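You operate a simulated robot arm through the tools that you are given. There is no shell and no other tool. Be economical: measure what you need, move in short steps, check, and stop when the job is done.

You run a simulated two-armed robot. Do the job below in one go: nothing can be reset, and whatever is moved stays where it is left.

TASK
Put the yellow scrub brush on the shelf under the packing bench. Then take the orange thickness gauge and put it on the shelf under the boarding table. Then take the grey drift and put it in the grey scrap tray. Then put the navy hand brush on the shelf under the repair bench. Then close the cabinet door. Then take the yellow lint brush and leave it in the teal crate. Then close the white bag flap. The order counts.

Only the result counts: the job must be done as asked and must still hold three seconds after the hand-in. Knocking over, shifting, dropping, spilling or breaking anything else fails it.

THE ROBOT
Two 6-joint arms with fingered hands on one trunk, on a base that drives. Base frame: it is fixed to the floor where the robot stands at the start and does not move with it; the origin is under the middle of the robot, x ahead of it, y to its left, z up. Units: mm, degrees, N and s.
The left shoulder is at the start at [50, 170, 985], the right one opposite. With the tool pointing down near the work surface each hand reaches from about 520 to 780 mm from the robot's upright axis, wherever it stands, measured 20 degrees to its own side. Places, roughly: cabinet door [-1000, 1400, 300]; grey drift (4x4x12 cm) [-1400, -1200, 900]; grey scrap tray (20x13x5 cm) [-1500, -1400, 800]; navy hand brush (8x4x8 cm) [600, 5800, 1000]; orange thickness gauge (3x9x9 cm) [600, -500, 900]; shelf under the boarding table [700, -300, 300]; shelf under the packing bench [700, 1500, 300]; shelf under the repair bench [-1100, 6700, 300]; teal crate (40x29x17 cm) [-1500, 5600, 900]; white bag flap [700, 1700, 400]; yellow lint brush (8x5x8 cm) [600, 3100, 1400]; yellow scrub brush (8x5x8 cm) [600, 200, 800]. Payload 3.5 kg a hand.
The tool frame of a hand sits at the grasp point between the pads (the TCP): z along the fingers, y along the line on which they close. The tips reach 26 mm beyond it. The gripper opens to 132 mm. The gripper's body begins 73 mm behind the TCP. The gripper is a hand of 3 fingers: y runs from the thumb to the fingers, the wrist lies at [0, 0, -234] in the tool frame, and closing takes about 1.5 s.
Orientation is told as [roll, pitch, yaw] about the base's x, y, z axes, in that order, counted from this pose: with the fingers straight down and closing along the base's y, the tool's x points along the base's -x, its y along +y and its z along -z.

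THE INTERFACE
- The arms move only by the tool jog_arm. It takes "left_steps", "right_steps" or both (then of equal length, played together; a hand with none holds still); each is a list of rows, each an object of numbers (a shift or turn left out is 0, a gripper value left out holds the last): "x", "y", "z": the shift along the base's x, y, z in units of 30 mm (1.0 is 30 mm); "wx", "wy", "wz": the turn, a rotation vector about the base's x, y, z in units of 6 degrees (1.0 is 6 degrees). In form: [{"x": .., "y": .., "z": .., "wx": .., "wy": .., "wz": ..}, ...]. A call has 1 to 10 rows; each row shifts and turns the commanded pose from where the row before left it. "left_fingers" and "right_fingers" are, for a hand that has rows, the finger opening in mm, from 0 to 132, set as the call begins (left out, the last holds). A call with a number of a shift or a turn outside -1 to 1 is refused whole. A row lasts 0.2 s, in which the tool goes at most 50 mm and 8.6 degrees; a call with a longer step from one row to the next is refused whole, and so is a gripper value outside its range. A pose out of reach is approached as far as the arm can. The call stops where the force on the tool passes 40 N (or 10 N more than at its start, if that is more) or the arm is blocked; 0.2 s more then pass. The fingers move at their own pace (about 108 mm/s each) and stop on an object; they squeeze with about 33 N. The grip force told is the motor's: it shows also when the fingers shut on nothing. Time passes only in rows, and 0.2 s behind the last, so rows that do not move let the fingers close. The reply holds the time, the measured pose of the TCP, the force on the tool along the base axes, the opening and the grip force, in the units named above and with some noise, with the torque about the TCP (base axes, N m) and any sound that the robot's microphone picked up.
- Cameras (640 x 400 px; columns grow to the right, rows downward): "scene" is now at [24.1, -34.3, 1568.3]; the picture's right is [-0.48, -0.88, 0.00], its down [-0.65, 0.35, -0.67] and it looks along [0.59, -0.32, -0.74] (base axes); focal length 266 px, centre (320, 200). "left" rides on the left gripper at [-62, 3, -92] in its tool frame; the picture's right is [-0.05, -1.00, 0.00], its down [0.83, -0.04, -0.56] and it looks along [0.55, -0.03, 0.83] (tool axes); focal length 230 px, centre (320, 200). "right" rides on the right gripper at [62, 3, -92] in its tool frame; the picture's right is [-0.05, 1.00, 0.00], its down [-0.83, -0.04, -0.56] and it looks along [-0.55, -0.03, 0.83] (tool axes); focal length 230 px, centre (320, 200). There is no depth. A picture from a camera that has moved, and an enlarged one, comes with that camera's place and axes in the base frame and with its lens. The place of the scene camera against the robot may be out by one fixed shift of up to 12 mm in any direction.
- camera(camera): a new picture of that camera. The clock stands still meanwhile.
- slide_trunk(by): slides the trunk up (or, below 0, down) by that many mm; the arms and the scene camera ride with it, the base frame stays. It gives what a move gives, with no picture.
- base_move(legs): drives the robot by 1 to 6 legs, each [ahead, left, turn to the left] in mm, mm and degrees, along the robot's own axes; the way and the turn of a leg run together, so that a leg with both is an arc; at most 1500 mm and 180 degrees a leg. The arms and the cameras ride along, it lands a little off, and it stops where it bumps. It gives what a move gives.
- curl_fingers(finger1, finger2, thumb_bend, hand): sets how far each is bent, from 0 (flat) to 1 (curled in); at 0.3 the hand is open as for a grip, at 0.7 the pads meet at the TCP. One left out holds its place. A second passes; each finger stops where it meets its share of the squeeze, and holds until it gets a number again. A gripper value or a shape takes the hand back. It gives what a move gives, with no picture; readings hold the bend of each and the force on the fingers (four entries, about 0 where the hand has none), thumb and palm.
- grasp_type(shape, hand): the hand has 3 fingers and takes this shape, open, in about a second: jaw (thumb against the fingers, like two jaws); tri (thumb and two fingers); tip (a fingertip pinch); poke (one finger out to press); point (the index stretched); flat (the hand flat); cup (the hand cupped); fist (a fist). The gripper value then closes the fingers along that shape, each until it touches; the sizes above hold for jaw. It gives what a move gives, with no picture.
- turn_head(pan, tilt): turns the head with the scene camera to pan (to the left, within 86 degrees either way) and tilt (down, from -29 to 69), counted from straight ahead of the robot. It gives what a move gives.
- enlarge(camera, box): a new picture of the part [left, top, right, bottom] of that camera's present view, enlarged. The clock stands still meanwhile.
- close_job(): hands the job in; it is judged then, once.

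Go step by step. Nothing tells you exact positions but the pictures and the camera data: compare them with the known pose of the tool, close in by small moves and look again before you grip or let go. The budget is 186 turns and 166 pictures, counting those below and the enlarged ones. Unless the task says otherwise, let go and move clear before handing in.

The tools are called after "Request:" as name(argument=value, ...) on one line, values as JSON. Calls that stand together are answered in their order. jog_arm: Moves the arms, as the interface text tells. Its arguments: {"type":"object","properties":{"left_steps":{"type":"array","items":{"type":"object","properties":{"x":{"type":"number"},"y":{"type":"number"},"z":{"type":"number"},"wx":{"type":"number"},"wy":{"type":"number"},"wz":{"type":"number"}}}},"left_fingers":{"type":"number"},"right_steps":{"type":"array","items":{"type":"object","properties":{"x":{"type":"number"},"y":{"type":"number"},"z":{"type":"number"},"wx":{"type":"number"},"wy":{"type":"number"},"wz":{"type":"number"}}}},"right_fingers":{"type":"number"}},"required":[]} The other tools are called the same way: slide_trunk (by) slides the trunk up or down; grasp_type (shape, hand) gives the hand a shape; curl_fingers (finger1, finger2, thumb_bend, hand) moves the fingers one by one; base_move (legs) drives the base; turn_head (pan, tilt) turns the head that bears the scene camera; camera (camera) takes a picture; enlarge (camera, box) takes an enlarged picture of a part of a camera's view; close_job () hands the job in.

At the start:

```text
time: 0.0
left_tool_pos: [670.6, -3.2, 1031.8]
left_tcp_rot: [0.0, 0.1, 0.0]
left_wrist_force: [-0.8, -0.5, 0.6]
left_torque: [-0.02, 0.01, -0.06]
left_width: 132.2
left_finger_force: 0.1
left_shape: jaw
left_bend: [0.3, 0.3, 0.3]
left_finger forces: [0.1, 0.0, 0.0, 0.0, 0.1, 0.0]
right_tool_pos: [396.2, -475.5, 1048.3]
right_tcp_rot: [0.0, 0.0, 0.0]
right_wrist_force: [-0.4, -0.2, -0.1]
right_torque: [0.03, 0.0, -0.01]
right_width: 131.9
right_finger_force: 0.0
right_shape: jaw
right_bend: [0.3, 0.3, 0.3]
right_finger forces: [0.0, 0.0, 0.1, 0.1, 0.1, 0.0]
trunk travel left (down, up): [-600.0, 110.0]
robot x, y, heading: [1.1, 1.6, 0.2]
head pan, tilt: [-28.5, 47.8]
```

scene: 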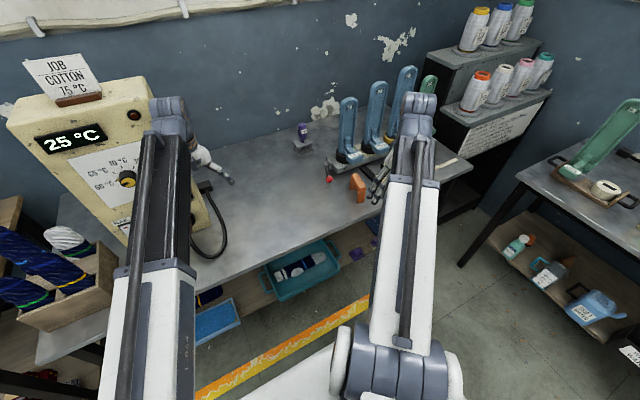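
right: 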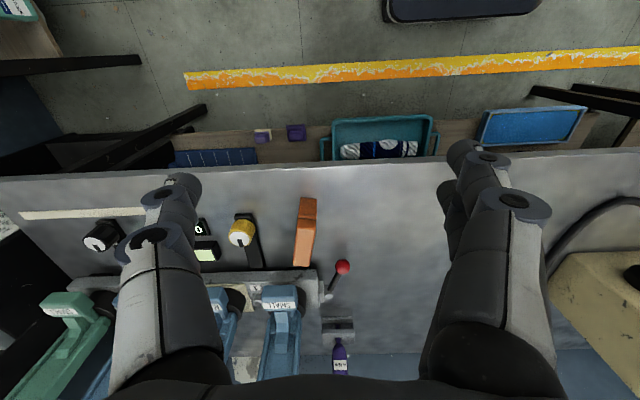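
left: 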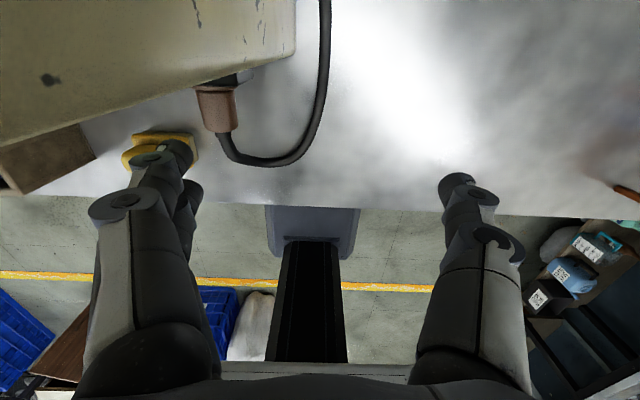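

I see the boarding table in front with the orange gauge to the right and the yellow scrub brush just left of the heater box cable. I'll look around before moving.

Request:
turn_head(pan=20, tilt=45)

Request:
camera(camera="scene")

Request:
turn_head(pan=75, tilt=25)

Request:
camera(camera="scene")

```text
time: 1.2
left_tool_pos: [670.4, -3.6, 1031.7]
left_tcp_rot: [0.0, 0.1, 0.0]
left_wrist_force: [0.1, 0.3, -0.1]
left_torque: [0.0, 0.01, 0.0]
left_width: 131.6
left_finger_force: 0.1
left_shape: jaw
left_bend: [0.3, 0.3, 0.3]
left_finger forces: [0.0, 0.1, 0.0, 0.0, 0.0, 0.1]
right_tool_pos: [396.1, -475.6, 1049.8]
right_tcp_rot: [0.0, 0.0, 0.0]
right_wrist_force: [-0.2, 0.4, -0.2]
right_torque: [-0.06, 0.0, -0.01]
right_width: 132.1
right_finger_force: 0.2
right_shape: jaw
right_bend: [0.3, 0.3, 0.3]
right_finger forces: [0.0, 0.0, 0.0, 0.1, 0.1, 0.0]
trunk travel left (down, up): [-600.0, 110.0]
robot x, y, heading: [0.2, 3.6, -0.1]
head pan, tilt: [20.0, 45.0]
```

```text
162 pictures are left
camera scene: at [31.1, 31.2, 1572.2], right [0.34, -0.94, 0.0], down [-0.66, -0.24, -0.71], along [0.66, 0.24, -0.71], focal length 266 px, centre (320, 200)
```

scene: 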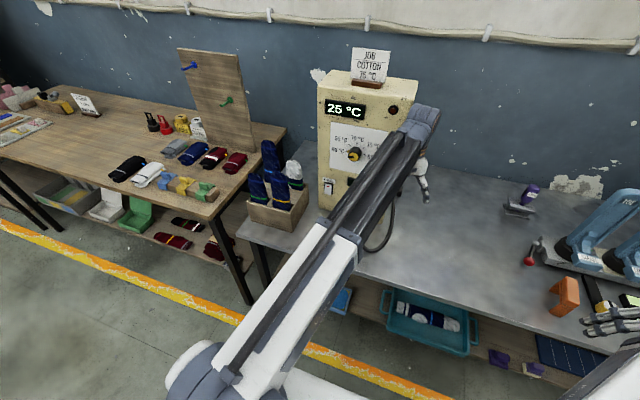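

```text
time: 2.4
left_tool_pos: [668.9, -2.9, 1032.2]
left_tcp_rot: [-0.1, 0.0, 0.0]
left_wrist_force: [0.2, 0.3, -0.4]
left_torque: [0.01, 0.03, -0.01]
left_width: 131.6
left_finger_force: 0.1
left_shape: jaw
left_bend: [0.3, 0.3, 0.3]
left_finger forces: [0.0, 0.1, 0.0, 0.0, 0.0, 0.0]
right_tool_pos: [396.7, -474.9, 1049.6]
right_tcp_rot: [-0.1, -0.1, 0.1]
right_wrist_force: [-0.5, -0.8, 0.8]
right_torque: [-0.01, 0.02, 0.03]
right_width: 131.6
right_finger_force: 0.1
right_shape: jaw
right_bend: [0.3, 0.3, 0.3]
right_finger forces: [0.0, 0.1, 0.0, 0.0, 0.1, 0.1]
trunk travel left (down, up): [-600.0, 110.0]
robot x, y, heading: [3.6, 1.5, -0.1]
head pan, tilt: [75.0, 25.0]
```

```text
161 pictures are left
camera scene: at [-21.4, 92.4, 1602.8], right [0.97, -0.26, 0.0], down [-0.11, -0.41, -0.91], along [0.24, 0.88, -0.42], focal length 266 px, centre (320, 200)
```

scene: 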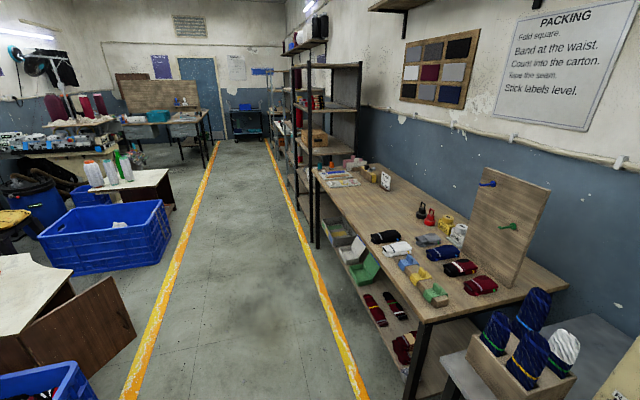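

The aisle between the yellow lines is clear, and the cabinet door is on the left. Next I enlarge the brush in the left hand camera.

Request:
enlarge(camera="left", box=[60, 80, 300, 230])

Request:
turn_head(pan=15, tilt=60)

Request:
camera(camera="scene")

```text
2.67 times, centred on (180, 155) of left
camera zoom: at [731.5, 0.5, 1124.3], right [0.05, -1.0, 0.0], down [-0.83, -0.04, 0.56], along [-0.55, -0.03, -0.83], focal length 614 px, centre (693, 320)
```

zoom: 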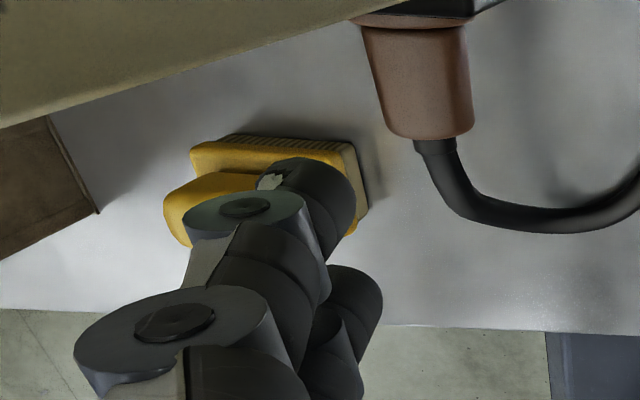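

```text
time: 3.7
left_tool_pos: [669.3, -3.0, 1032.1]
left_tcp_rot: [0.1, 0.1, 0.1]
left_wrist_force: [0.3, -0.1, 0.6]
left_torque: [0.01, 0.02, 0.0]
left_width: 131.8
left_finger_force: 0.1
left_shape: jaw
left_bend: [0.3, 0.3, 0.3]
left_finger forces: [0.0, 0.0, 0.0, 0.0, 0.0, 0.0]
right_tool_pos: [397.2, -475.9, 1047.7]
right_tcp_rot: [0.0, 0.0, 0.0]
right_wrist_force: [0.3, -0.2, -0.7]
right_torque: [-0.02, -0.02, -0.02]
right_width: 131.6
right_finger_force: 0.1
right_shape: jaw
right_bend: [0.3, 0.3, 0.3]
right_finger forces: [0.0, 0.1, 0.0, 0.0, 0.1, 0.0]
trunk travel left (down, up): [-600.0, 110.0]
robot x, y, heading: [-0.0, -1.0, 0.1]
head pan, tilt: [15.0, 60.0]
```

```text
159 pictures are left
camera scene: at [19.1, 20.7, 1552.8], right [0.26, -0.97, 0.0], down [-0.84, -0.22, -0.5], along [0.48, 0.13, -0.87], focal length 266 px, centre (320, 200)
```

scene: 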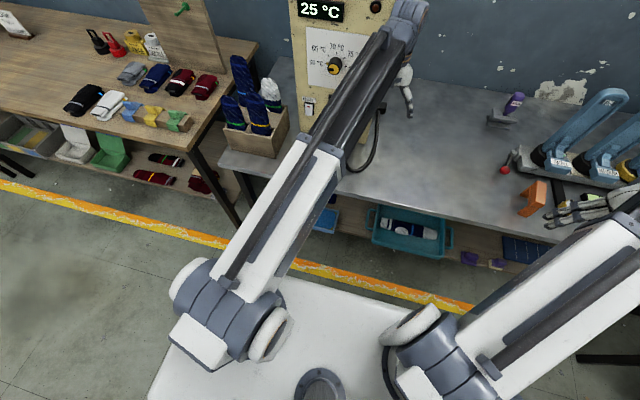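

The left forearm hides the brush, so I pull the left hand back and look down on it.

Request:
jog_arm(left_steps=[{"x": -1}, {"x": -1}, {"x": -1}, {"x": -1}, {"x": -1}, {"x": -1, "y": 1}])

Request:
camera(camera="scene")

Request:
camera(camera="left")

```text
time: 5.1
left_tool_pos: [490.4, 24.6, 1033.7]
left_tcp_rot: [0.0, 0.0, 0.0]
left_wrist_force: [0.4, 1.0, 0.4]
left_torque: [-0.02, 0.0, -0.04]
left_width: 131.8
left_finger_force: 0.0
left_shape: jaw
left_bend: [0.3, 0.3, 0.3]
left_finger forces: [0.0, 0.0, 0.0, 0.0, 0.0, 0.0]
right_tool_pos: [396.3, -476.4, 1050.4]
right_tcp_rot: [0.1, 0.0, 0.0]
right_wrist_force: [-0.2, -0.6, -0.1]
right_torque: [-0.03, 0.01, 0.0]
right_width: 132.0
right_finger_force: 0.1
right_shape: jaw
right_bend: [0.3, 0.3, 0.3]
right_finger forces: [0.0, 0.1, 0.0, 0.0, 0.1, 0.0]
trunk travel left (down, up): [-600.0, 110.0]
robot x, y, heading: [-0.5, -3.1, 0.1]
head pan, tilt: [15.0, 60.0]
```

```text
158 pictures are left
camera scene: at [18.8, 20.9, 1552.8], right [0.26, -0.97, 0.0], down [-0.84, -0.22, -0.5], along [0.48, 0.13, -0.87], focal length 266 px, centre (320, 200)
```

scene: 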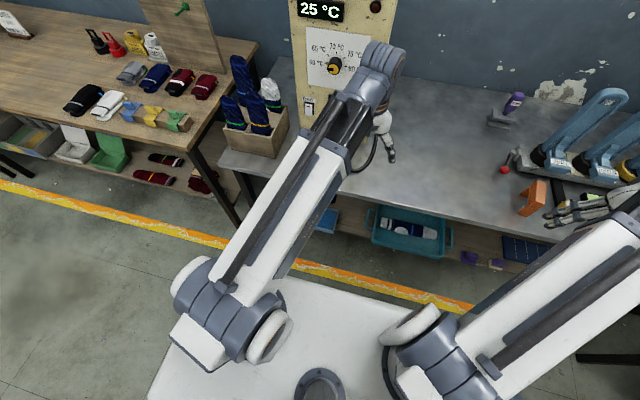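

```text
157 pictures are left
camera left: at [551.6, 29.9, 1125.9], right [0.05, -1.0, 0.0], down [-0.83, -0.04, 0.56], along [-0.55, -0.03, -0.83], focal length 230 px, centre (320, 200)
```

left: 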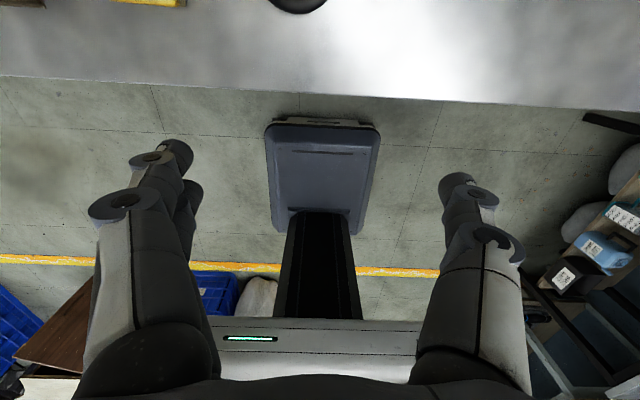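

The two dark things in the picture are my own fingers; the brush is near [605, 205] and the heater front is at x≈715. I'll yaw the left hand -90° so its camera looks to +y at the brush.

Request:
jog_arm(left_steps=[{"wz": -1, "x": 0.5}, {"wz": -1, "x": 0.5}, {"wz": -1, "x": 0.5}, {"wz": -1, "x": 0.5}, {"wz": -1, "x": 0.3}, {"wz": -1}, {"wz": -1}, {"wz": -1}, {"wz": -1}, {"wz": -1}])

Request:
jog_arm(left_steps=[{"wz": -1, "y": 0.5}, {"wz": -1, "y": 0.5}, {"wz": -1, "y": 0.5}, {"wz": -1}, {"wz": -1}, {}])

Request:
camera(camera="left")

```text
time: 7.3
left_tool_pos: [558.4, 27.0, 1032.1]
left_tcp_rot: [0.0, 0.0, -60.1]
left_wrist_force: [-0.5, 0.2, -0.5]
left_torque: [0.01, 0.01, 0.0]
left_width: 131.9
left_finger_force: 0.1
left_shape: jaw
left_bend: [0.3, 0.3, 0.3]
left_finger forces: [0.0, 0.0, 0.0, 0.0, 0.0, 0.1]
right_tool_pos: [396.6, -475.2, 1049.5]
right_tcp_rot: [0.1, 0.0, 0.1]
right_wrist_force: [-0.1, -0.2, -0.2]
right_torque: [-0.04, 0.0, -0.01]
right_width: 131.7
right_finger_force: 0.0
right_shape: jaw
right_bend: [0.3, 0.3, 0.3]
right_finger forces: [0.1, 0.0, 0.1, 0.0, 0.0, 0.0]
trunk travel left (down, up): [-600.0, 110.0]
robot x, y, heading: [-1.4, -2.9, -0.2]
head pan, tilt: [15.0, 60.0]
```

```text
time: 8.7
left_tool_pos: [559.1, 71.2, 1031.1]
left_tcp_rot: [0.1, 0.0, -90.0]
left_wrist_force: [0.3, 0.6, 0.0]
left_torque: [0.01, -0.01, -0.02]
left_width: 131.8
left_finger_force: 0.0
left_shape: jaw
left_bend: [0.3, 0.3, 0.3]
left_finger forces: [0.1, 0.0, 0.0, 0.0, 0.0, 0.0]
right_tool_pos: [396.5, -475.9, 1049.7]
right_tcp_rot: [0.1, 0.0, 0.0]
right_wrist_force: [0.7, 0.4, -0.2]
right_torque: [-0.02, -0.04, 0.01]
right_width: 131.8
right_finger_force: 0.0
right_shape: jaw
right_bend: [0.3, 0.3, 0.3]
right_finger forces: [0.0, 0.0, 0.0, 0.0, 0.1, 0.0]
trunk travel left (down, up): [-600.0, 110.0]
robot x, y, heading: [-3.0, -0.3, -0.0]
head pan, tilt: [15.0, 60.0]
```

```text
156 pictures are left
camera left: at [562.1, 11.6, 1123.6], right [-1.0, -0.05, 0.0], down [-0.04, 0.83, 0.56], along [-0.03, 0.55, -0.83], focal length 230 px, centre (320, 200)
```

left: 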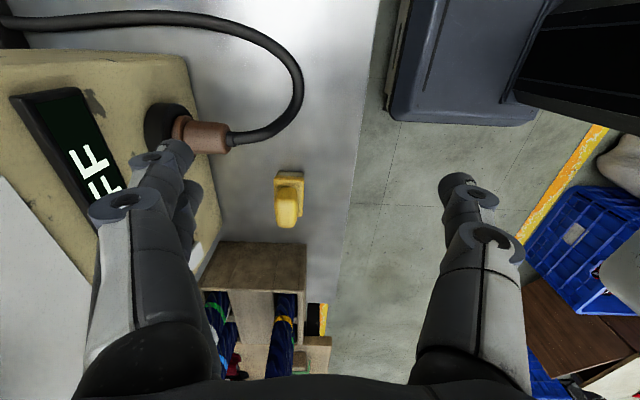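

Request:
enlarge(camera="left", box=[220, 140, 380, 240])

```text
4.00 times, centred on (300, 190) of left
camera zoom: at [562.1, 11.6, 1123.6], right [-1.0, -0.05, 0.0], down [-0.04, 0.83, 0.56], along [-0.03, 0.55, -0.83], focal length 920 px, centre (400, 240)
```

zoom: 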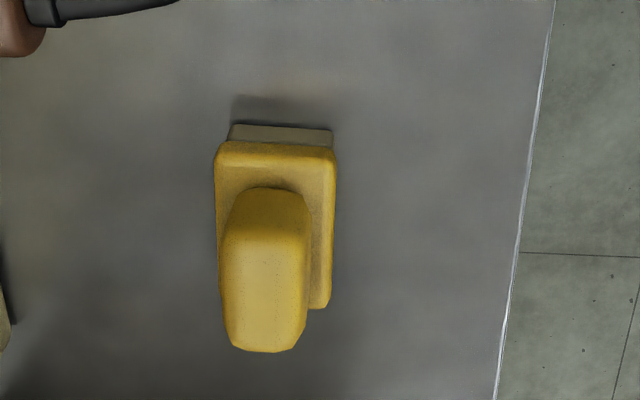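

The brush is upright: bristle plate along y (8 cm) with a block handle on top, centred near [597, 197]. Before choosing a grip angle I look at the packing bench shelf.

Request:
turn_head(pan=62, tilt=35)

Request:
enlarge(camera="scene", box=[100, 120, 500, 370])

```text
time: 9.8
left_tool_pos: [558.4, 72.6, 1030.5]
left_tcp_rot: [0.0, 0.0, -89.9]
left_wrist_force: [0.4, -0.5, -0.5]
left_torque: [0.0, -0.01, 0.01]
left_width: 131.9
left_finger_force: 0.1
left_shape: jaw
left_bend: [0.3, 0.3, 0.3]
left_finger forces: [0.0, 0.0, 0.0, 0.0, 0.0, 0.0]
right_tool_pos: [396.7, -475.9, 1049.1]
right_tcp_rot: [0.1, 0.0, 0.0]
right_wrist_force: [-0.5, 0.4, -0.3]
right_torque: [0.0, 0.01, 0.01]
right_width: 131.7
right_finger_force: 0.1
right_shape: jaw
right_bend: [0.3, 0.3, 0.3]
right_finger forces: [0.1, 0.0, 0.1, 0.0, 0.1, 0.0]
trunk travel left (down, up): [-600.0, 110.0]
robot x, y, heading: [0.6, 1.6, 0.0]
head pan, tilt: [62.0, 35.0]
```

```text
1.60 times, centred on (300, 245) of scene
camera zoom: at [-3.9, 81.2, 1587.0], right [0.88, -0.47, 0.0], down [-0.27, -0.51, -0.82], along [0.39, 0.72, -0.57], focal length 426 px, centre (352, 128)
```

zoom: 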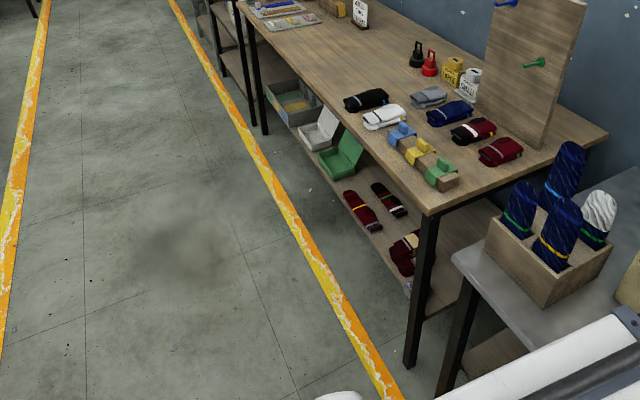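

The shelf holds sock bundles, with free spots I'll check from up close. I'll grip the brush handle with the hand leaning 45° (camera on top), so first I swing the yaw to +90°.

Request:
jog_arm(left_steps=[{"wz": 1}, {"wz": 1}, {"wz": 1}, {"wz": 1}, {"wz": 1}, {"wz": 1}, {"wz": 1}, {"wz": 1}, {"wz": 1}, {"wz": 1}])

Request:
jog_arm(left_steps=[{"wz": 1}, {"wz": 1}, {"wz": 1}, {"wz": 1}, {"wz": 1}, {"wz": 1}, {"wz": 1}, {"wz": 1}, {"wz": 1}, {"wz": 1}])

Request:
jog_arm(left_steps=[{"wz": 1}, {"wz": 1}, {"wz": 1}, {"wz": 1}, {"wz": 1}, {"wz": 1}, {"wz": 1}, {"wz": 1}, {"wz": 1}, {"wz": 1}])

Request:
jog_arm(left_steps=[{"wx": 1}, {"wx": 1}, {"wx": 1}, {"wx": 1}, {"wx": 1}, {"wx": 1}, {"wx": 1}, {"wx": 0.5}, {}])

Request:
camera(camera="left")

```text
time: 12.1
left_tool_pos: [559.3, 72.6, 1032.0]
left_tcp_rot: [0.0, -0.1, -29.9]
left_wrist_force: [1.3, 0.6, -0.9]
left_torque: [0.0, -0.02, 0.01]
left_width: 131.9
left_finger_force: 0.0
left_shape: jaw
left_bend: [0.3, 0.3, 0.3]
left_finger forces: [0.0, 0.0, 0.0, 0.0, 0.0, 0.0]
right_tool_pos: [396.1, -475.8, 1049.0]
right_tcp_rot: [0.0, 0.0, 0.0]
right_wrist_force: [0.8, 0.3, -0.4]
right_torque: [0.0, 0.03, 0.02]
right_width: 132.1
right_finger_force: 0.0
right_shape: jaw
right_bend: [0.3, 0.3, 0.3]
right_finger forces: [0.0, 0.0, 0.0, 0.0, 0.0, 0.0]
trunk travel left (down, up): [-600.0, 110.0]
robot x, y, heading: [-1.5, -2.1, -0.4]
head pan, tilt: [62.0, 35.0]
```

```text
time: 14.2
left_tool_pos: [557.9, 72.6, 1031.2]
left_tcp_rot: [0.0, -0.1, 30.1]
left_wrist_force: [0.8, 0.1, 0.1]
left_torque: [-0.05, 0.01, -0.04]
left_width: 132.2
left_finger_force: 0.0
left_shape: jaw
left_bend: [0.3, 0.3, 0.3]
left_finger forces: [0.1, 0.0, 0.1, 0.1, 0.1, 0.1]
right_tool_pos: [395.9, -476.3, 1049.0]
right_tcp_rot: [0.0, 0.0, 0.0]
right_wrist_force: [0.1, 0.0, 0.5]
right_torque: [-0.04, 0.01, 0.01]
right_width: 131.7
right_finger_force: 0.0
right_shape: jaw
right_bend: [0.3, 0.3, 0.3]
right_finger forces: [0.0, 0.0, 0.1, 0.0, 0.0, 0.0]
trunk travel left (down, up): [-600.0, 110.0]
robot x, y, heading: [1.7, 0.0, -0.1]
head pan, tilt: [62.0, 35.0]
```

```text
time: 16.4
left_tool_pos: [559.5, 72.2, 1031.6]
left_tcp_rot: [0.0, 0.0, 71.8]
left_wrist_force: [-0.2, -0.8, -0.6]
left_torque: [0.01, 0.02, 0.03]
left_width: 131.9
left_finger_force: 0.0
left_shape: jaw
left_bend: [0.3, 0.3, 0.3]
left_finger forces: [0.0, 0.0, 0.0, 0.0, 0.1, 0.1]
left hand out of reach, approached as far as the arm can: row 8, 9, 10
right_tool_pos: [396.4, -476.2, 1049.0]
right_tcp_rot: [0.1, -0.1, 0.0]
right_wrist_force: [-0.6, 0.2, 0.6]
right_torque: [-0.01, -0.01, -0.03]
right_width: 131.6
right_finger_force: 0.0
right_shape: jaw
right_bend: [0.3, 0.3, 0.3]
right_finger forces: [0.0, 0.0, 0.1, 0.0, 0.1, 0.1]
trunk travel left (down, up): [-600.0, 110.0]
robot x, y, heading: [-2.3, 3.5, 0.0]
head pan, tilt: [62.0, 35.0]
```

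```text
time: 18.4
left_tool_pos: [563.2, 99.2, 1041.5]
left_tcp_rot: [17.9, -41.9, 64.4]
left_wrist_force: [-0.3, 0.5, -0.2]
left_torque: [-0.01, 0.01, 0.04]
left_width: 131.9
left_finger_force: 0.0
left_shape: jaw
left_bend: [0.3, 0.3, 0.3]
left_finger forces: [0.0, 0.1, 0.1, 0.0, 0.0, 0.1]
left hand out of reach, approached as far as the arm can: row 1, 2, 3, 4, 5, 6
right_tool_pos: [396.1, -476.2, 1049.2]
right_tcp_rot: [0.0, -0.1, 0.0]
right_wrist_force: [-0.5, -0.4, 0.3]
right_torque: [0.01, 0.0, -0.04]
right_width: 131.8
right_finger_force: 0.1
right_shape: jaw
right_bend: [0.3, 0.3, 0.3]
right_finger forces: [0.0, 0.0, 0.0, 0.1, 0.0, 0.0]
trunk travel left (down, up): [-600.0, 110.0]
robot x, y, heading: [0.9, 2.4, -0.1]
head pan, tilt: [62.0, 35.0]
```

```text
153 pictures are left
camera left: at [581.9, 76.1, 1149.5], right [0.96, -0.19, -0.19], down [-0.23, -0.96, -0.17], along [-0.15, 0.21, -0.97], focal length 230 px, centre (320, 200)
```

left: 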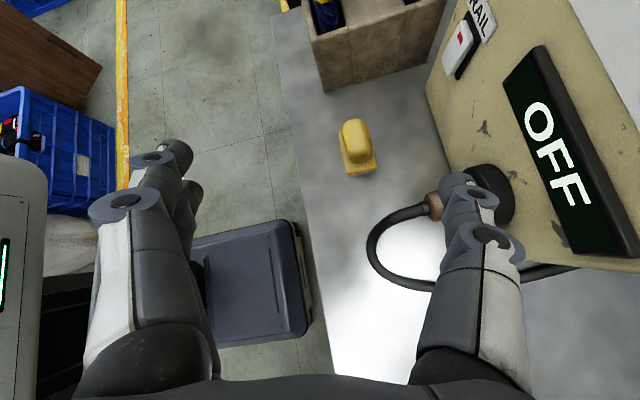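

The yaw limits out at about 72° here, though the fingers do lean correctly. Shifting the base 220 mm right gives the left wrist room.

Request:
base_move(legs=[[0, -220, 0]])

Request:
jog_arm(left_steps=[{"y": 0.5}, {"y": 0.5}, {"y": 0.5}])

Request:
camera(camera="left")

```text
time: 20.1
left_tool_pos: [563.9, -125.0, 1041.4]
left_tcp_rot: [17.8, -42.1, 64.2]
left_wrist_force: [-0.2, 0.0, 0.6]
left_torque: [0.0, -0.02, 0.01]
left_width: 131.9
left_finger_force: 0.1
left_shape: jaw
left_bend: [0.3, 0.3, 0.3]
left_finger forces: [0.0, 0.0, 0.0, 0.0, 0.0, 0.0]
right_tool_pos: [394.1, -699.3, 1050.2]
right_tcp_rot: [0.1, 0.0, -0.2]
right_wrist_force: [0.2, -0.5, 0.1]
right_torque: [0.01, 0.0, -0.03]
right_width: 131.6
right_finger_force: 0.0
right_shape: jaw
right_bend: [0.3, 0.3, 0.3]
right_finger forces: [0.0, 0.1, 0.0, 0.0, 0.0, 0.0]
trunk travel left (down, up): [-600.0, 110.0]
robot x, y, heading: [0.8, -217.6, -0.0]
head pan, tilt: [62.0, 35.0]
```

```text
time: 20.9
left_tool_pos: [564.7, -78.0, 1042.4]
left_tcp_rot: [17.8, -41.9, 64.1]
left_wrist_force: [-1.0, -1.1, 0.7]
left_torque: [0.0, -0.03, 0.04]
left_width: 131.9
left_finger_force: 0.0
left_shape: jaw
left_bend: [0.3, 0.3, 0.3]
left_finger forces: [0.0, 0.0, 0.0, 0.0, 0.0, 0.0]
right_tool_pos: [394.5, -697.8, 1049.0]
right_tcp_rot: [0.1, 0.1, -0.2]
right_wrist_force: [0.4, 0.8, -0.1]
right_torque: [-0.02, 0.0, 0.0]
right_width: 131.7
right_finger_force: 0.1
right_shape: jaw
right_bend: [0.3, 0.3, 0.3]
right_finger forces: [0.0, 0.0, 0.1, 0.0, 0.0, 0.1]
trunk travel left (down, up): [-600.0, 110.0]
robot x, y, heading: [2.5, -220.8, -0.4]
head pan, tilt: [62.0, 35.0]
```

```text
152 pictures are left
camera left: at [581.6, -101.0, 1149.8], right [0.96, -0.2, -0.19], down [-0.23, -0.96, -0.17], along [-0.15, 0.21, -0.97], focal length 230 px, centre (320, 200)
```

left: 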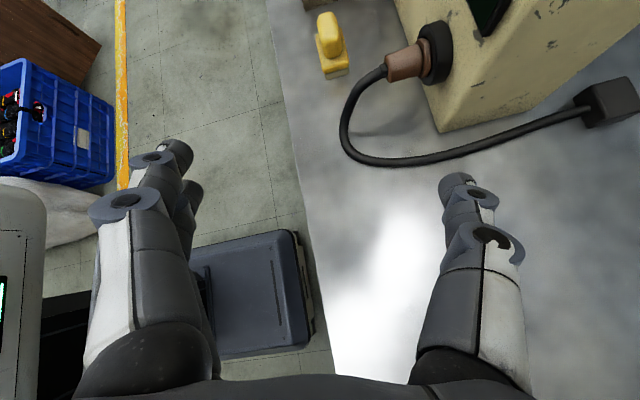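

Commands re-sync to the real pose, so I now correct the finger roll and move to a pre-grasp point back along the approach line.

Request:
jog_arm(left_steps=[{"wy": -0.62, "wz": 0.62, "y": 1}, {"wy": -0.62, "wz": 0.62, "y": 1}, {"wy": -0.62, "wz": 0.62, "y": 1}, {"y": 1, "x": 0.5}, {"y": 1, "x": 0.5, "z": -1}, {"z": -1}, {}], left_fingers=90)

Request:
camera(camera="left")

```text
time: 22.5
left_tool_pos: [593.7, 102.2, 1014.0]
left_tcp_rot: [3.5, -44.7, 85.1]
left_wrist_force: [0.2, 0.2, -0.9]
left_torque: [0.01, -0.01, 0.03]
left_width: 90.5
left_finger_force: 0.1
left_shape: jaw
left_bend: [0.68, 0.68, 0.65]
left_finger forces: [0.0, 0.1, 0.0, 0.0, 0.0, 0.0]
left hand out of reach, approached as far as the arm can: row 2, 3
right_tool_pos: [395.0, -697.9, 1047.5]
right_tcp_rot: [0.0, -0.1, -0.3]
right_wrist_force: [0.1, -0.2, -0.8]
right_torque: [0.01, 0.02, 0.04]
right_width: 131.8
right_finger_force: 0.0
right_shape: jaw
right_bend: [0.3, 0.3, 0.3]
right_finger forces: [0.0, 0.0, 0.0, 0.0, 0.0, 0.0]
trunk travel left (down, up): [-600.0, 110.0]
robot x, y, heading: [1.0, -219.7, 0.1]
head pan, tilt: [62.0, 35.0]
```

```text
151 pictures are left
camera left: at [593.7, 81.9, 1123.5], right [1.0, -0.01, -0.01], down [-0.01, -0.98, -0.19], along [0.0, 0.19, -0.98], focal length 230 px, centre (320, 200)
```

left: 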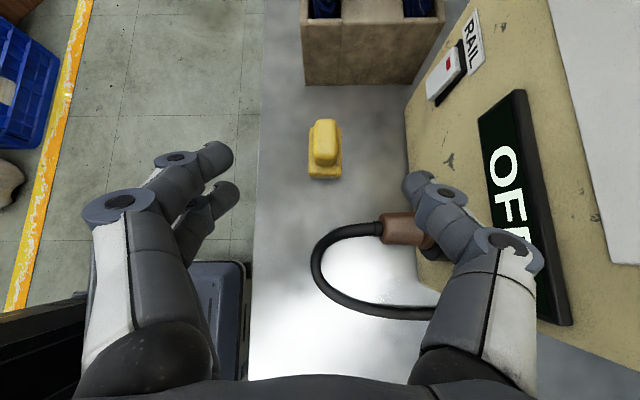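

Request:
enlarge(camera="left", box=[260, 90, 388, 190])

```text
4.00 times, centred on (324, 140) of left
camera zoom: at [593.7, 81.9, 1123.5], right [1.0, -0.01, -0.01], down [-0.01, -0.98, -0.19], along [0.0, 0.19, -0.98], focal length 920 px, centre (304, 440)
```

zoom: 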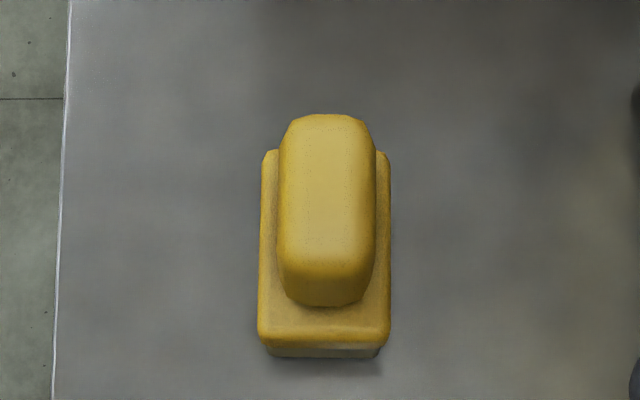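

The handle top is centred near [600, 195, 895], 26 mm wide across x and 42 mm long. Approaching along the lean.

Request:
jog_arm(left_steps=[{"z": -0.75, "x": 0.2}, {"z": -0.75}, {"y": 0.75, "z": -0.75}, {"y": 0.75, "z": -0.75}, {"y": 0.75, "z": -0.75}, {"y": 0.75, "z": -0.75}, {}])

Request:
camera(camera="left")

```text
time: 24.1
left_tool_pos: [598.8, 215.6, 901.5]
left_tcp_rot: [3.3, -44.5, 85.1]
left_wrist_force: [-0.5, -0.2, -0.4]
left_torque: [0.01, 0.01, -0.02]
left_width: 90.3
left_finger_force: 0.2
left_shape: jaw
left_bend: [0.68, 0.68, 0.65]
left_finger forces: [0.0, 0.1, 0.0, 0.0, 0.0, 0.0]
left hand out of reach, approached as far as the arm can: row 1, 2, 5
right_tool_pos: [394.2, -697.8, 1049.7]
right_tcp_rot: [0.0, 0.1, -0.1]
right_wrist_force: [-0.6, 0.5, -0.6]
right_torque: [0.02, 0.01, -0.02]
right_width: 131.8
right_finger_force: 0.0
right_shape: jaw
right_bend: [0.3, 0.3, 0.3]
right_finger forces: [0.0, 0.0, 0.0, 0.1, 0.1, 0.0]
trunk travel left (down, up): [-600.0, 110.0]
robot x, y, heading: [3.2, -217.9, -0.1]
head pan, tilt: [62.0, 35.0]
```

```text
149 pictures are left
camera left: at [599.5, 194.9, 1010.6], right [1.0, -0.01, 0.0], down [-0.01, -0.98, -0.19], along [0.0, 0.19, -0.98], focal length 230 px, centre (320, 200)
```

left: 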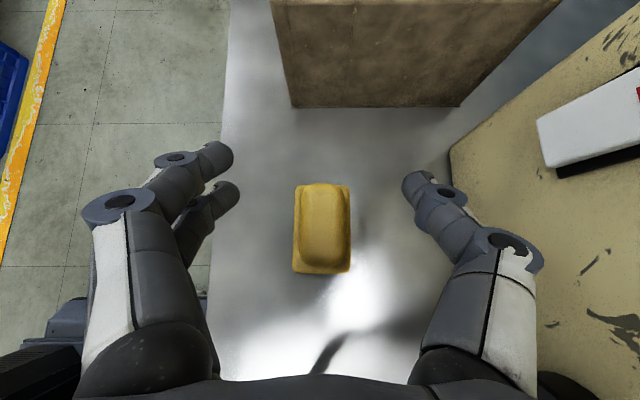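

The brush is between the fingers; the TCP is 22 mm too far along y and 24 mm too high.

Request:
jog_arm(left_steps=[{"y": -0.38, "z": -0.4}, {"y": -0.37, "z": -0.4}, {}])

Request:
enlarge(camera="left", box=[160, 100, 480, 300])

```text
time: 24.9
left_tool_pos: [595.5, 214.7, 896.8]
left_tcp_rot: [3.6, -44.4, 84.6]
left_wrist_force: [-0.4, 1.0, 0.5]
left_torque: [-0.02, -0.02, 0.0]
left_width: 90.4
left_finger_force: 0.0
left_shape: jaw
left_bend: [0.68, 0.68, 0.65]
left_finger forces: [0.0, 0.1, 0.1, 0.0, 0.0, 0.0]
left hand out of reach, approached as far as the arm can: row 1, 2
right_tool_pos: [394.6, -696.6, 1049.1]
right_tcp_rot: [0.1, 0.0, -0.2]
right_wrist_force: [0.5, -0.3, -0.2]
right_torque: [0.01, 0.0, -0.01]
right_width: 131.9
right_finger_force: 0.0
right_shape: jaw
right_bend: [0.3, 0.3, 0.3]
right_finger forces: [0.0, 0.1, 0.1, 0.1, 0.1, 0.1]
trunk travel left (down, up): [-600.0, 110.0]
robot x, y, heading: [1.9, -220.2, -0.2]
head pan, tilt: [62.0, 35.0]
```

```text
2.00 times, centred on (320, 200) of left
camera zoom: at [598.3, 194.5, 1005.4], right [1.0, -0.01, -0.01], down [-0.01, -0.98, -0.19], along [-0.01, 0.19, -0.98], focal length 460 px, centre (320, 200)
```

zoom: 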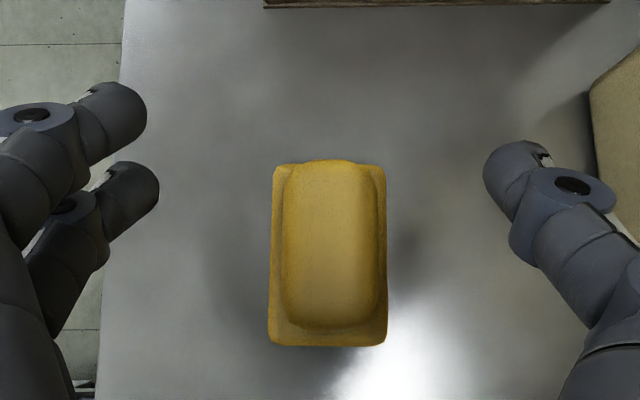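

The wrist yaw limit binds, so I'll use the base (20 mm right) and trunk (20 mm down) to place the fingers instead.

Request:
base_move(legs=[[3, -20, 0]])

Request:
slide_trunk(by=-19)

Request:
camera(camera="left")

```text
time: 25.7
left_tool_pos: [601.3, 193.2, 897.3]
left_tcp_rot: [3.6, -44.5, 84.5]
left_wrist_force: [0.0, 0.2, 0.1]
left_torque: [-0.03, -0.02, -0.01]
left_width: 90.4
left_finger_force: 0.0
left_shape: jaw
left_bend: [0.68, 0.68, 0.65]
left_finger forces: [0.0, 0.0, 0.0, 0.1, 0.0, 0.1]
right_tool_pos: [397.8, -718.8, 1048.6]
right_tcp_rot: [0.0, -0.1, -0.2]
right_wrist_force: [-0.5, 0.1, -1.0]
right_torque: [-0.01, 0.01, 0.01]
right_width: 131.7
right_finger_force: 0.1
right_shape: jaw
right_bend: [0.3, 0.3, 0.3]
right_finger forces: [0.0, 0.1, 0.0, 0.0, 0.1, 0.0]
trunk travel left (down, up): [-600.0, 110.0]
robot x, y, heading: [3.0, -241.6, -0.1]
head pan, tilt: [62.0, 35.0]
```

```text
time: 26.4
left_tool_pos: [600.5, 195.0, 876.3]
left_tcp_rot: [3.5, -44.4, 84.7]
left_wrist_force: [-0.4, -0.3, 0.6]
left_torque: [0.02, -0.04, 0.01]
left_width: 90.4
left_finger_force: 0.1
left_shape: jaw
left_bend: [0.68, 0.68, 0.65]
left_finger forces: [0.0, 0.1, 0.0, 0.0, 0.0, 0.1]
right_tool_pos: [397.1, -718.2, 1031.2]
right_tcp_rot: [0.0, 0.0, -0.4]
right_wrist_force: [0.3, 1.4, 0.2]
right_torque: [0.01, -0.01, 0.03]
right_width: 132.0
right_finger_force: 0.0
right_shape: jaw
right_bend: [0.3, 0.3, 0.3]
right_finger forces: [0.0, 0.0, 0.0, 0.1, 0.0, 0.0]
trunk travel left (down, up): [-581.0, 129.0]
robot x, y, heading: [3.9, -240.3, -0.0]
head pan, tilt: [62.0, 35.0]
```

```text
147 pictures are left
camera left: at [601.6, 174.2, 986.6], right [1.0, -0.01, -0.01], down [-0.01, -0.98, -0.19], along [-0.01, 0.19, -0.98], focal length 230 px, centre (320, 200)
```

left: 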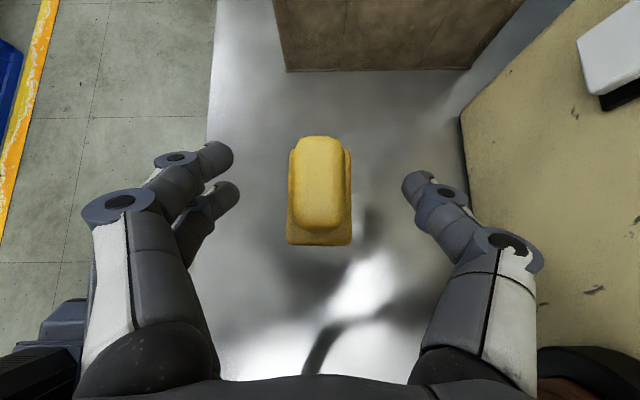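

Aligned; closing the fingers.

Request:
jog_arm(left_steps=[{}, {}, {}, {}, {}, {}, {}], left_fingers=0)

Request:
camera(camera="left")

```text
time: 28.0
left_tool_pos: [601.0, 194.4, 877.6]
left_tcp_rot: [3.5, -44.4, 84.6]
left_wrist_force: [-0.2, -0.3, 0.5]
left_torque: [0.03, 0.02, 0.03]
left_width: 24.3
left_finger_force: 33.1
left_shape: jaw
left_bend: [0.73, 0.73, 0.7]
left_finger forces: [14.7, 14.9, 0.0, 0.0, 29.6, 0.0]
right_tool_pos: [397.1, -717.7, 1030.9]
right_tcp_rot: [0.1, 0.0, -0.3]
right_wrist_force: [-0.2, -0.4, 1.0]
right_torque: [0.05, -0.01, -0.02]
right_width: 132.1
right_finger_force: 0.2
right_shape: jaw
right_bend: [0.3, 0.3, 0.3]
right_finger forces: [0.1, 0.0, 0.0, 0.1, 0.0, 0.0]
trunk travel left (down, up): [-581.0, 129.0]
robot x, y, heading: [4.9, -240.4, -0.3]
head pan, tilt: [62.0, 35.0]
```

```text
146 pictures are left
camera left: at [601.7, 174.3, 986.5], right [1.0, -0.01, -0.01], down [-0.01, -0.98, -0.19], along [-0.01, 0.19, -0.98], focal length 230 px, centre (320, 200)
```

left: 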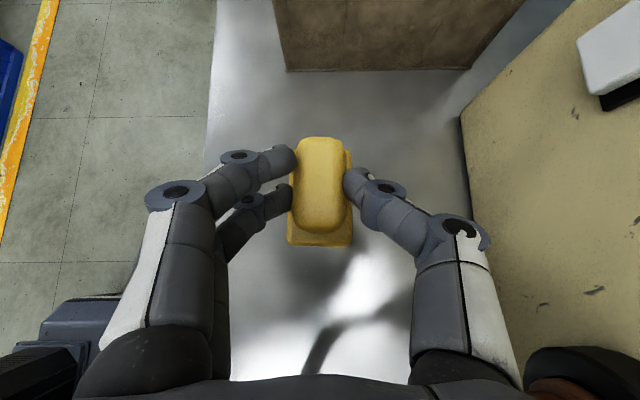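

The brush is held (24 mm, 33 N). I lift with the trunk, back off, and drive along the aisle to the packing bench.

Request:
slide_trunk(by=100)

Request:
base_move(legs=[[-270, 0, 0], [0, 1400, 0]])

Request:
turn_head(pan=10, tilt=40)

Request:
camera(camera="scene")

```text
time: 29.3
left_tool_pos: [601.5, 194.2, 977.3]
left_tcp_rot: [3.6, -44.4, 84.6]
left_wrist_force: [-0.4, 0.2, -0.3]
left_torque: [0.0, 0.03, -0.01]
left_width: 24.4
left_finger_force: 33.0
left_shape: jaw
left_bend: [0.73, 0.73, 0.7]
left_finger forces: [14.2, 14.9, 0.1, 0.0, 29.6, 0.2]
right_tool_pos: [398.3, -717.2, 1129.7]
right_tcp_rot: [0.0, 0.0, -0.2]
right_wrist_force: [-0.3, 0.1, 0.2]
right_torque: [-0.01, 0.01, -0.01]
right_width: 131.8
right_finger_force: 0.1
right_shape: jaw
right_bend: [0.3, 0.3, 0.3]
right_finger forces: [0.0, 0.0, 0.0, 0.0, 0.1, 0.0]
trunk travel left (down, up): [-681.0, 29.0]
robot x, y, heading: [-2.0, -240.4, -0.1]
head pan, tilt: [62.0, 35.0]
```

```text
time: 37.9
left_tool_pos: [330.0, 1607.8, 977.4]
left_tcp_rot: [3.5, -44.4, 84.7]
left_wrist_force: [0.1, 0.4, -1.7]
left_torque: [0.01, 0.02, 0.02]
left_width: 24.0
left_finger_force: 32.7
left_shape: jaw
left_bend: [0.73, 0.73, 0.7]
left_finger forces: [14.3, 15.1, 0.1, 0.0, 29.5, 0.1]
right_tool_pos: [129.4, 695.4, 1130.3]
right_tcp_rot: [0.1, 0.0, 0.0]
right_wrist_force: [0.5, 1.6, -1.0]
right_torque: [-0.04, 0.0, -0.03]
right_width: 131.9
right_finger_force: 0.1
right_shape: jaw
right_bend: [0.3, 0.3, 0.3]
right_finger forces: [0.0, 0.0, 0.0, 0.1, 0.0, 0.0]
trunk travel left (down, up): [-681.0, 29.0]
robot x, y, heading: [-269.3, 1172.2, -0.3]
head pan, tilt: [62.0, 35.0]
```

```text
time: 39.1
left_tool_pos: [329.7, 1607.0, 977.3]
left_tcp_rot: [3.6, -44.3, 84.8]
left_wrist_force: [-0.4, 0.3, -0.3]
left_torque: [-0.01, -0.01, 0.0]
left_width: 24.0
left_finger_force: 32.8
left_shape: jaw
left_bend: [0.73, 0.73, 0.7]
left_finger forces: [14.2, 14.9, 0.1, 0.0, 29.6, 0.1]
right_tool_pos: [129.3, 694.4, 1128.2]
right_tcp_rot: [-0.1, 0.0, 0.1]
right_wrist_force: [-0.8, 0.1, 0.7]
right_torque: [0.01, -0.02, 0.02]
right_width: 132.0
right_finger_force: 0.1
right_shape: jaw
right_bend: [0.3, 0.3, 0.3]
right_finger forces: [0.1, 0.0, 0.0, 0.0, 0.0, 0.1]
trunk travel left (down, up): [-681.0, 29.0]
robot x, y, heading: [-267.6, 1170.3, -0.3]
head pan, tilt: [10.0, 40.0]
```

```text
145 pictures are left
camera scene: at [-228.8, 1189.2, 1660.5], right [0.17, -0.98, 0.0], down [-0.63, -0.11, -0.77], along [0.75, 0.13, -0.64], focal length 266 px, centre (320, 200)
```

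scene: 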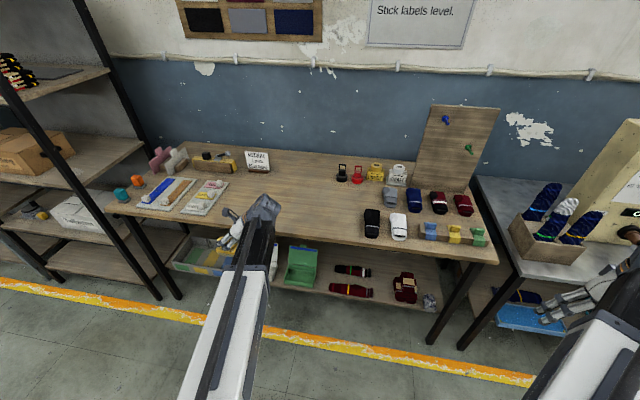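

I rotate the left hand to face the bench, then lower the trunk to see under the bench.

Request:
jog_arm(left_steps=[{"wz": -1}, {"wz": -1}, {"wz": -1}, {"wz": -1}, {"wz": -1}, {"wz": -1}, {"wz": -1}, {"wz": -1}, {"wz": -1}, {"wz": -1}])

Request:
jog_arm(left_steps=[{"wz": -1}, {"wz": -1}, {"wz": -1}, {"wz": -1}, {"wz": -0.1}])

Request:
slide_trunk(by=-550)

Request:
turn_head(pan=15, tilt=38)

Request:
camera(camera="scene")

Request:
camera(camera="left")

```text
time: 41.3
left_tool_pos: [330.0, 1607.9, 978.0]
left_tcp_rot: [3.5, -44.6, 24.8]
left_wrist_force: [-0.2, -0.1, -0.6]
left_torque: [0.01, -0.03, 0.01]
left_width: 24.1
left_finger_force: 33.4
left_shape: jaw
left_bend: [0.73, 0.73, 0.7]
left_finger forces: [13.3, 15.1, 0.0, 0.1, 29.4, 0.0]
right_tool_pos: [129.0, 695.1, 1129.9]
right_tcp_rot: [0.0, 0.0, 0.1]
right_wrist_force: [0.7, 0.2, -0.7]
right_torque: [0.04, 0.0, -0.03]
right_width: 131.9
right_finger_force: 0.0
right_shape: jaw
right_bend: [0.3, 0.3, 0.3]
right_finger forces: [0.0, 0.0, 0.1, 0.0, 0.0, 0.1]
trunk travel left (down, up): [-681.0, 29.0]
robot x, y, heading: [-261.8, 1169.0, 0.2]
head pan, tilt: [10.0, 40.0]
```

```text
time: 42.5
left_tool_pos: [329.7, 1607.8, 977.4]
left_tcp_rot: [3.6, -44.5, 0.2]
left_wrist_force: [1.0, -1.2, -1.1]
left_torque: [0.03, 0.0, 0.05]
left_width: 23.8
left_finger_force: 32.7
left_shape: jaw
left_bend: [0.73, 0.73, 0.7]
left_finger forces: [12.5, 15.3, 0.0, 0.0, 29.3, 0.0]
right_tool_pos: [128.9, 693.7, 1131.3]
right_tcp_rot: [0.1, -0.1, 0.0]
right_wrist_force: [-0.7, 0.4, 0.4]
right_torque: [-0.01, 0.02, -0.01]
right_width: 131.7
right_finger_force: 0.1
right_shape: jaw
right_bend: [0.3, 0.3, 0.3]
right_finger forces: [0.0, 0.1, 0.0, 0.0, 0.0, 0.0]
trunk travel left (down, up): [-681.0, 29.0]
robot x, y, heading: [-268.4, 1171.8, -0.1]
head pan, tilt: [10.0, 40.0]
```

```text
refused: -550 is not a number from -400 to 400
```

```text
time: 43.2
left_tool_pos: [329.3, 1607.2, 977.6]
left_tcp_rot: [3.6, -44.4, 0.2]
left_wrist_force: [0.4, 0.1, -1.0]
left_torque: [-0.04, 0.0, 0.0]
left_width: 23.8
left_finger_force: 33.2
left_shape: jaw
left_bend: [0.73, 0.73, 0.7]
left_finger forces: [12.4, 15.4, 0.1, 0.0, 29.3, 0.1]
right_tool_pos: [127.6, 695.0, 1131.0]
right_tcp_rot: [-0.1, 0.0, 0.0]
right_wrist_force: [-0.7, -1.4, -0.4]
right_torque: [0.03, -0.03, -0.01]
right_width: 131.8
right_finger_force: 0.0
right_shape: jaw
right_bend: [0.3, 0.3, 0.3]
right_finger forces: [0.1, 0.1, 0.1, 0.0, 0.0, 0.1]
trunk travel left (down, up): [-681.0, 29.0]
robot x, y, heading: [-264.7, 1171.8, -0.1]
head pan, tilt: [15.0, 38.0]
```

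```text
144 pictures are left
camera scene: at [-229.2, 1196.7, 1663.5], right [0.26, -0.97, 0.0], down [-0.59, -0.16, -0.79], along [0.76, 0.2, -0.62], focal length 266 px, centre (320, 200)
```

scene: 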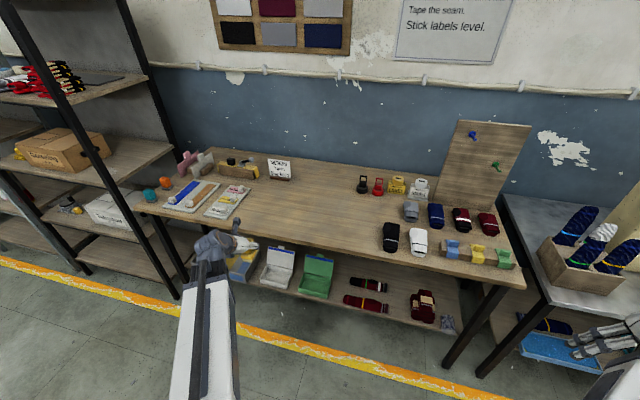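

```text
143 pictures are left
camera left: at [308.8, 1606.1, 1086.6], right [0.08, -1.0, -0.01], down [-0.98, -0.08, -0.19], along [0.19, 0.02, -0.98], focal length 230 px, centre (320, 200)
```

left: 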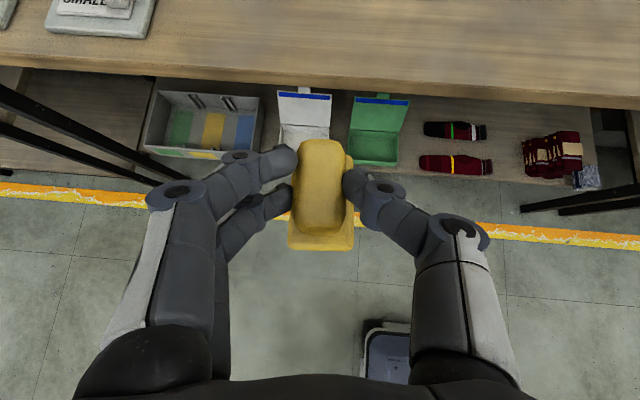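

Request:
slide_trunk(by=-400)

Request:
turn_head(pan=5, tilt=38)

Request:
camera(camera="scene")

Request:
camera(camera="left")

```text
time: 47.0
left_tool_pos: [328.7, 1607.6, 576.4]
left_tcp_rot: [3.6, -44.4, 0.2]
left_wrist_force: [0.4, 0.3, -1.0]
left_torque: [0.01, 0.01, 0.01]
left_width: 23.9
left_finger_force: 33.0
left_shape: jaw
left_bend: [0.73, 0.73, 0.7]
left_finger forces: [12.5, 15.4, 0.0, 0.0, 29.3, 0.0]
right_tool_pos: [128.6, 695.2, 729.6]
right_tcp_rot: [0.0, 0.0, 0.1]
right_wrist_force: [-0.9, -0.7, -0.1]
right_torque: [-0.01, 0.01, 0.02]
right_width: 131.9
right_finger_force: 0.1
right_shape: jaw
right_bend: [0.3, 0.3, 0.3]
right_finger forces: [0.0, 0.0, 0.1, 0.0, 0.1, 0.0]
trunk travel left (down, up): [-281.0, 429.0]
robot x, y, heading: [-266.8, 1172.4, 0.1]
head pan, tilt: [15.0, 38.0]
```

```text
time: 47.7
left_tool_pos: [329.2, 1608.0, 577.4]
left_tcp_rot: [3.6, -44.3, 0.2]
left_wrist_force: [0.5, -0.4, -0.8]
left_torque: [-0.01, -0.01, 0.02]
left_width: 23.9
left_finger_force: 32.6
left_shape: jaw
left_bend: [0.73, 0.73, 0.7]
left_finger forces: [12.4, 15.5, 0.0, 0.0, 29.3, 0.0]
right_tool_pos: [129.5, 694.3, 730.3]
right_tcp_rot: [0.0, -0.1, 0.0]
right_wrist_force: [-0.1, -0.1, 0.7]
right_torque: [0.0, -0.02, 0.01]
right_width: 132.0
right_finger_force: 0.1
right_shape: jaw
right_bend: [0.3, 0.3, 0.3]
right_finger forces: [0.0, 0.1, 0.0, 0.0, 0.0, 0.1]
trunk travel left (down, up): [-281.0, 429.0]
robot x, y, heading: [-265.6, 1169.2, -0.0]
head pan, tilt: [5.0, 38.0]
```

```text
142 pictures are left
camera scene: at [-226.6, 1181.9, 1263.5], right [0.09, -1.0, 0.0], down [-0.61, -0.05, -0.79], along [0.78, 0.07, -0.62], focal length 266 px, centre (320, 200)
```

scene: 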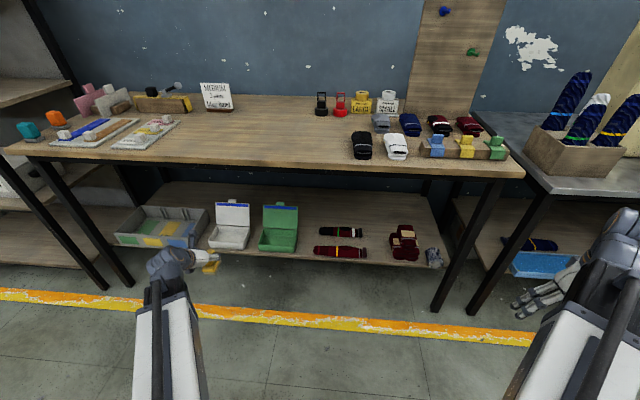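

```text
141 pictures are left
camera left: at [308.7, 1606.1, 686.6], right [0.08, -1.0, -0.01], down [-0.98, -0.08, -0.19], along [0.19, 0.02, -0.98], focal length 230 px, centre (320, 200)
```

left: 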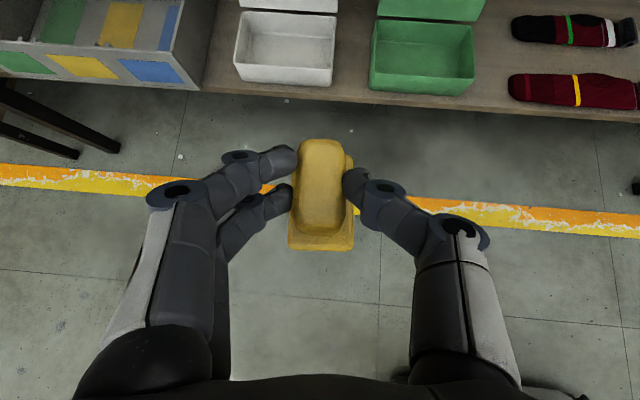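

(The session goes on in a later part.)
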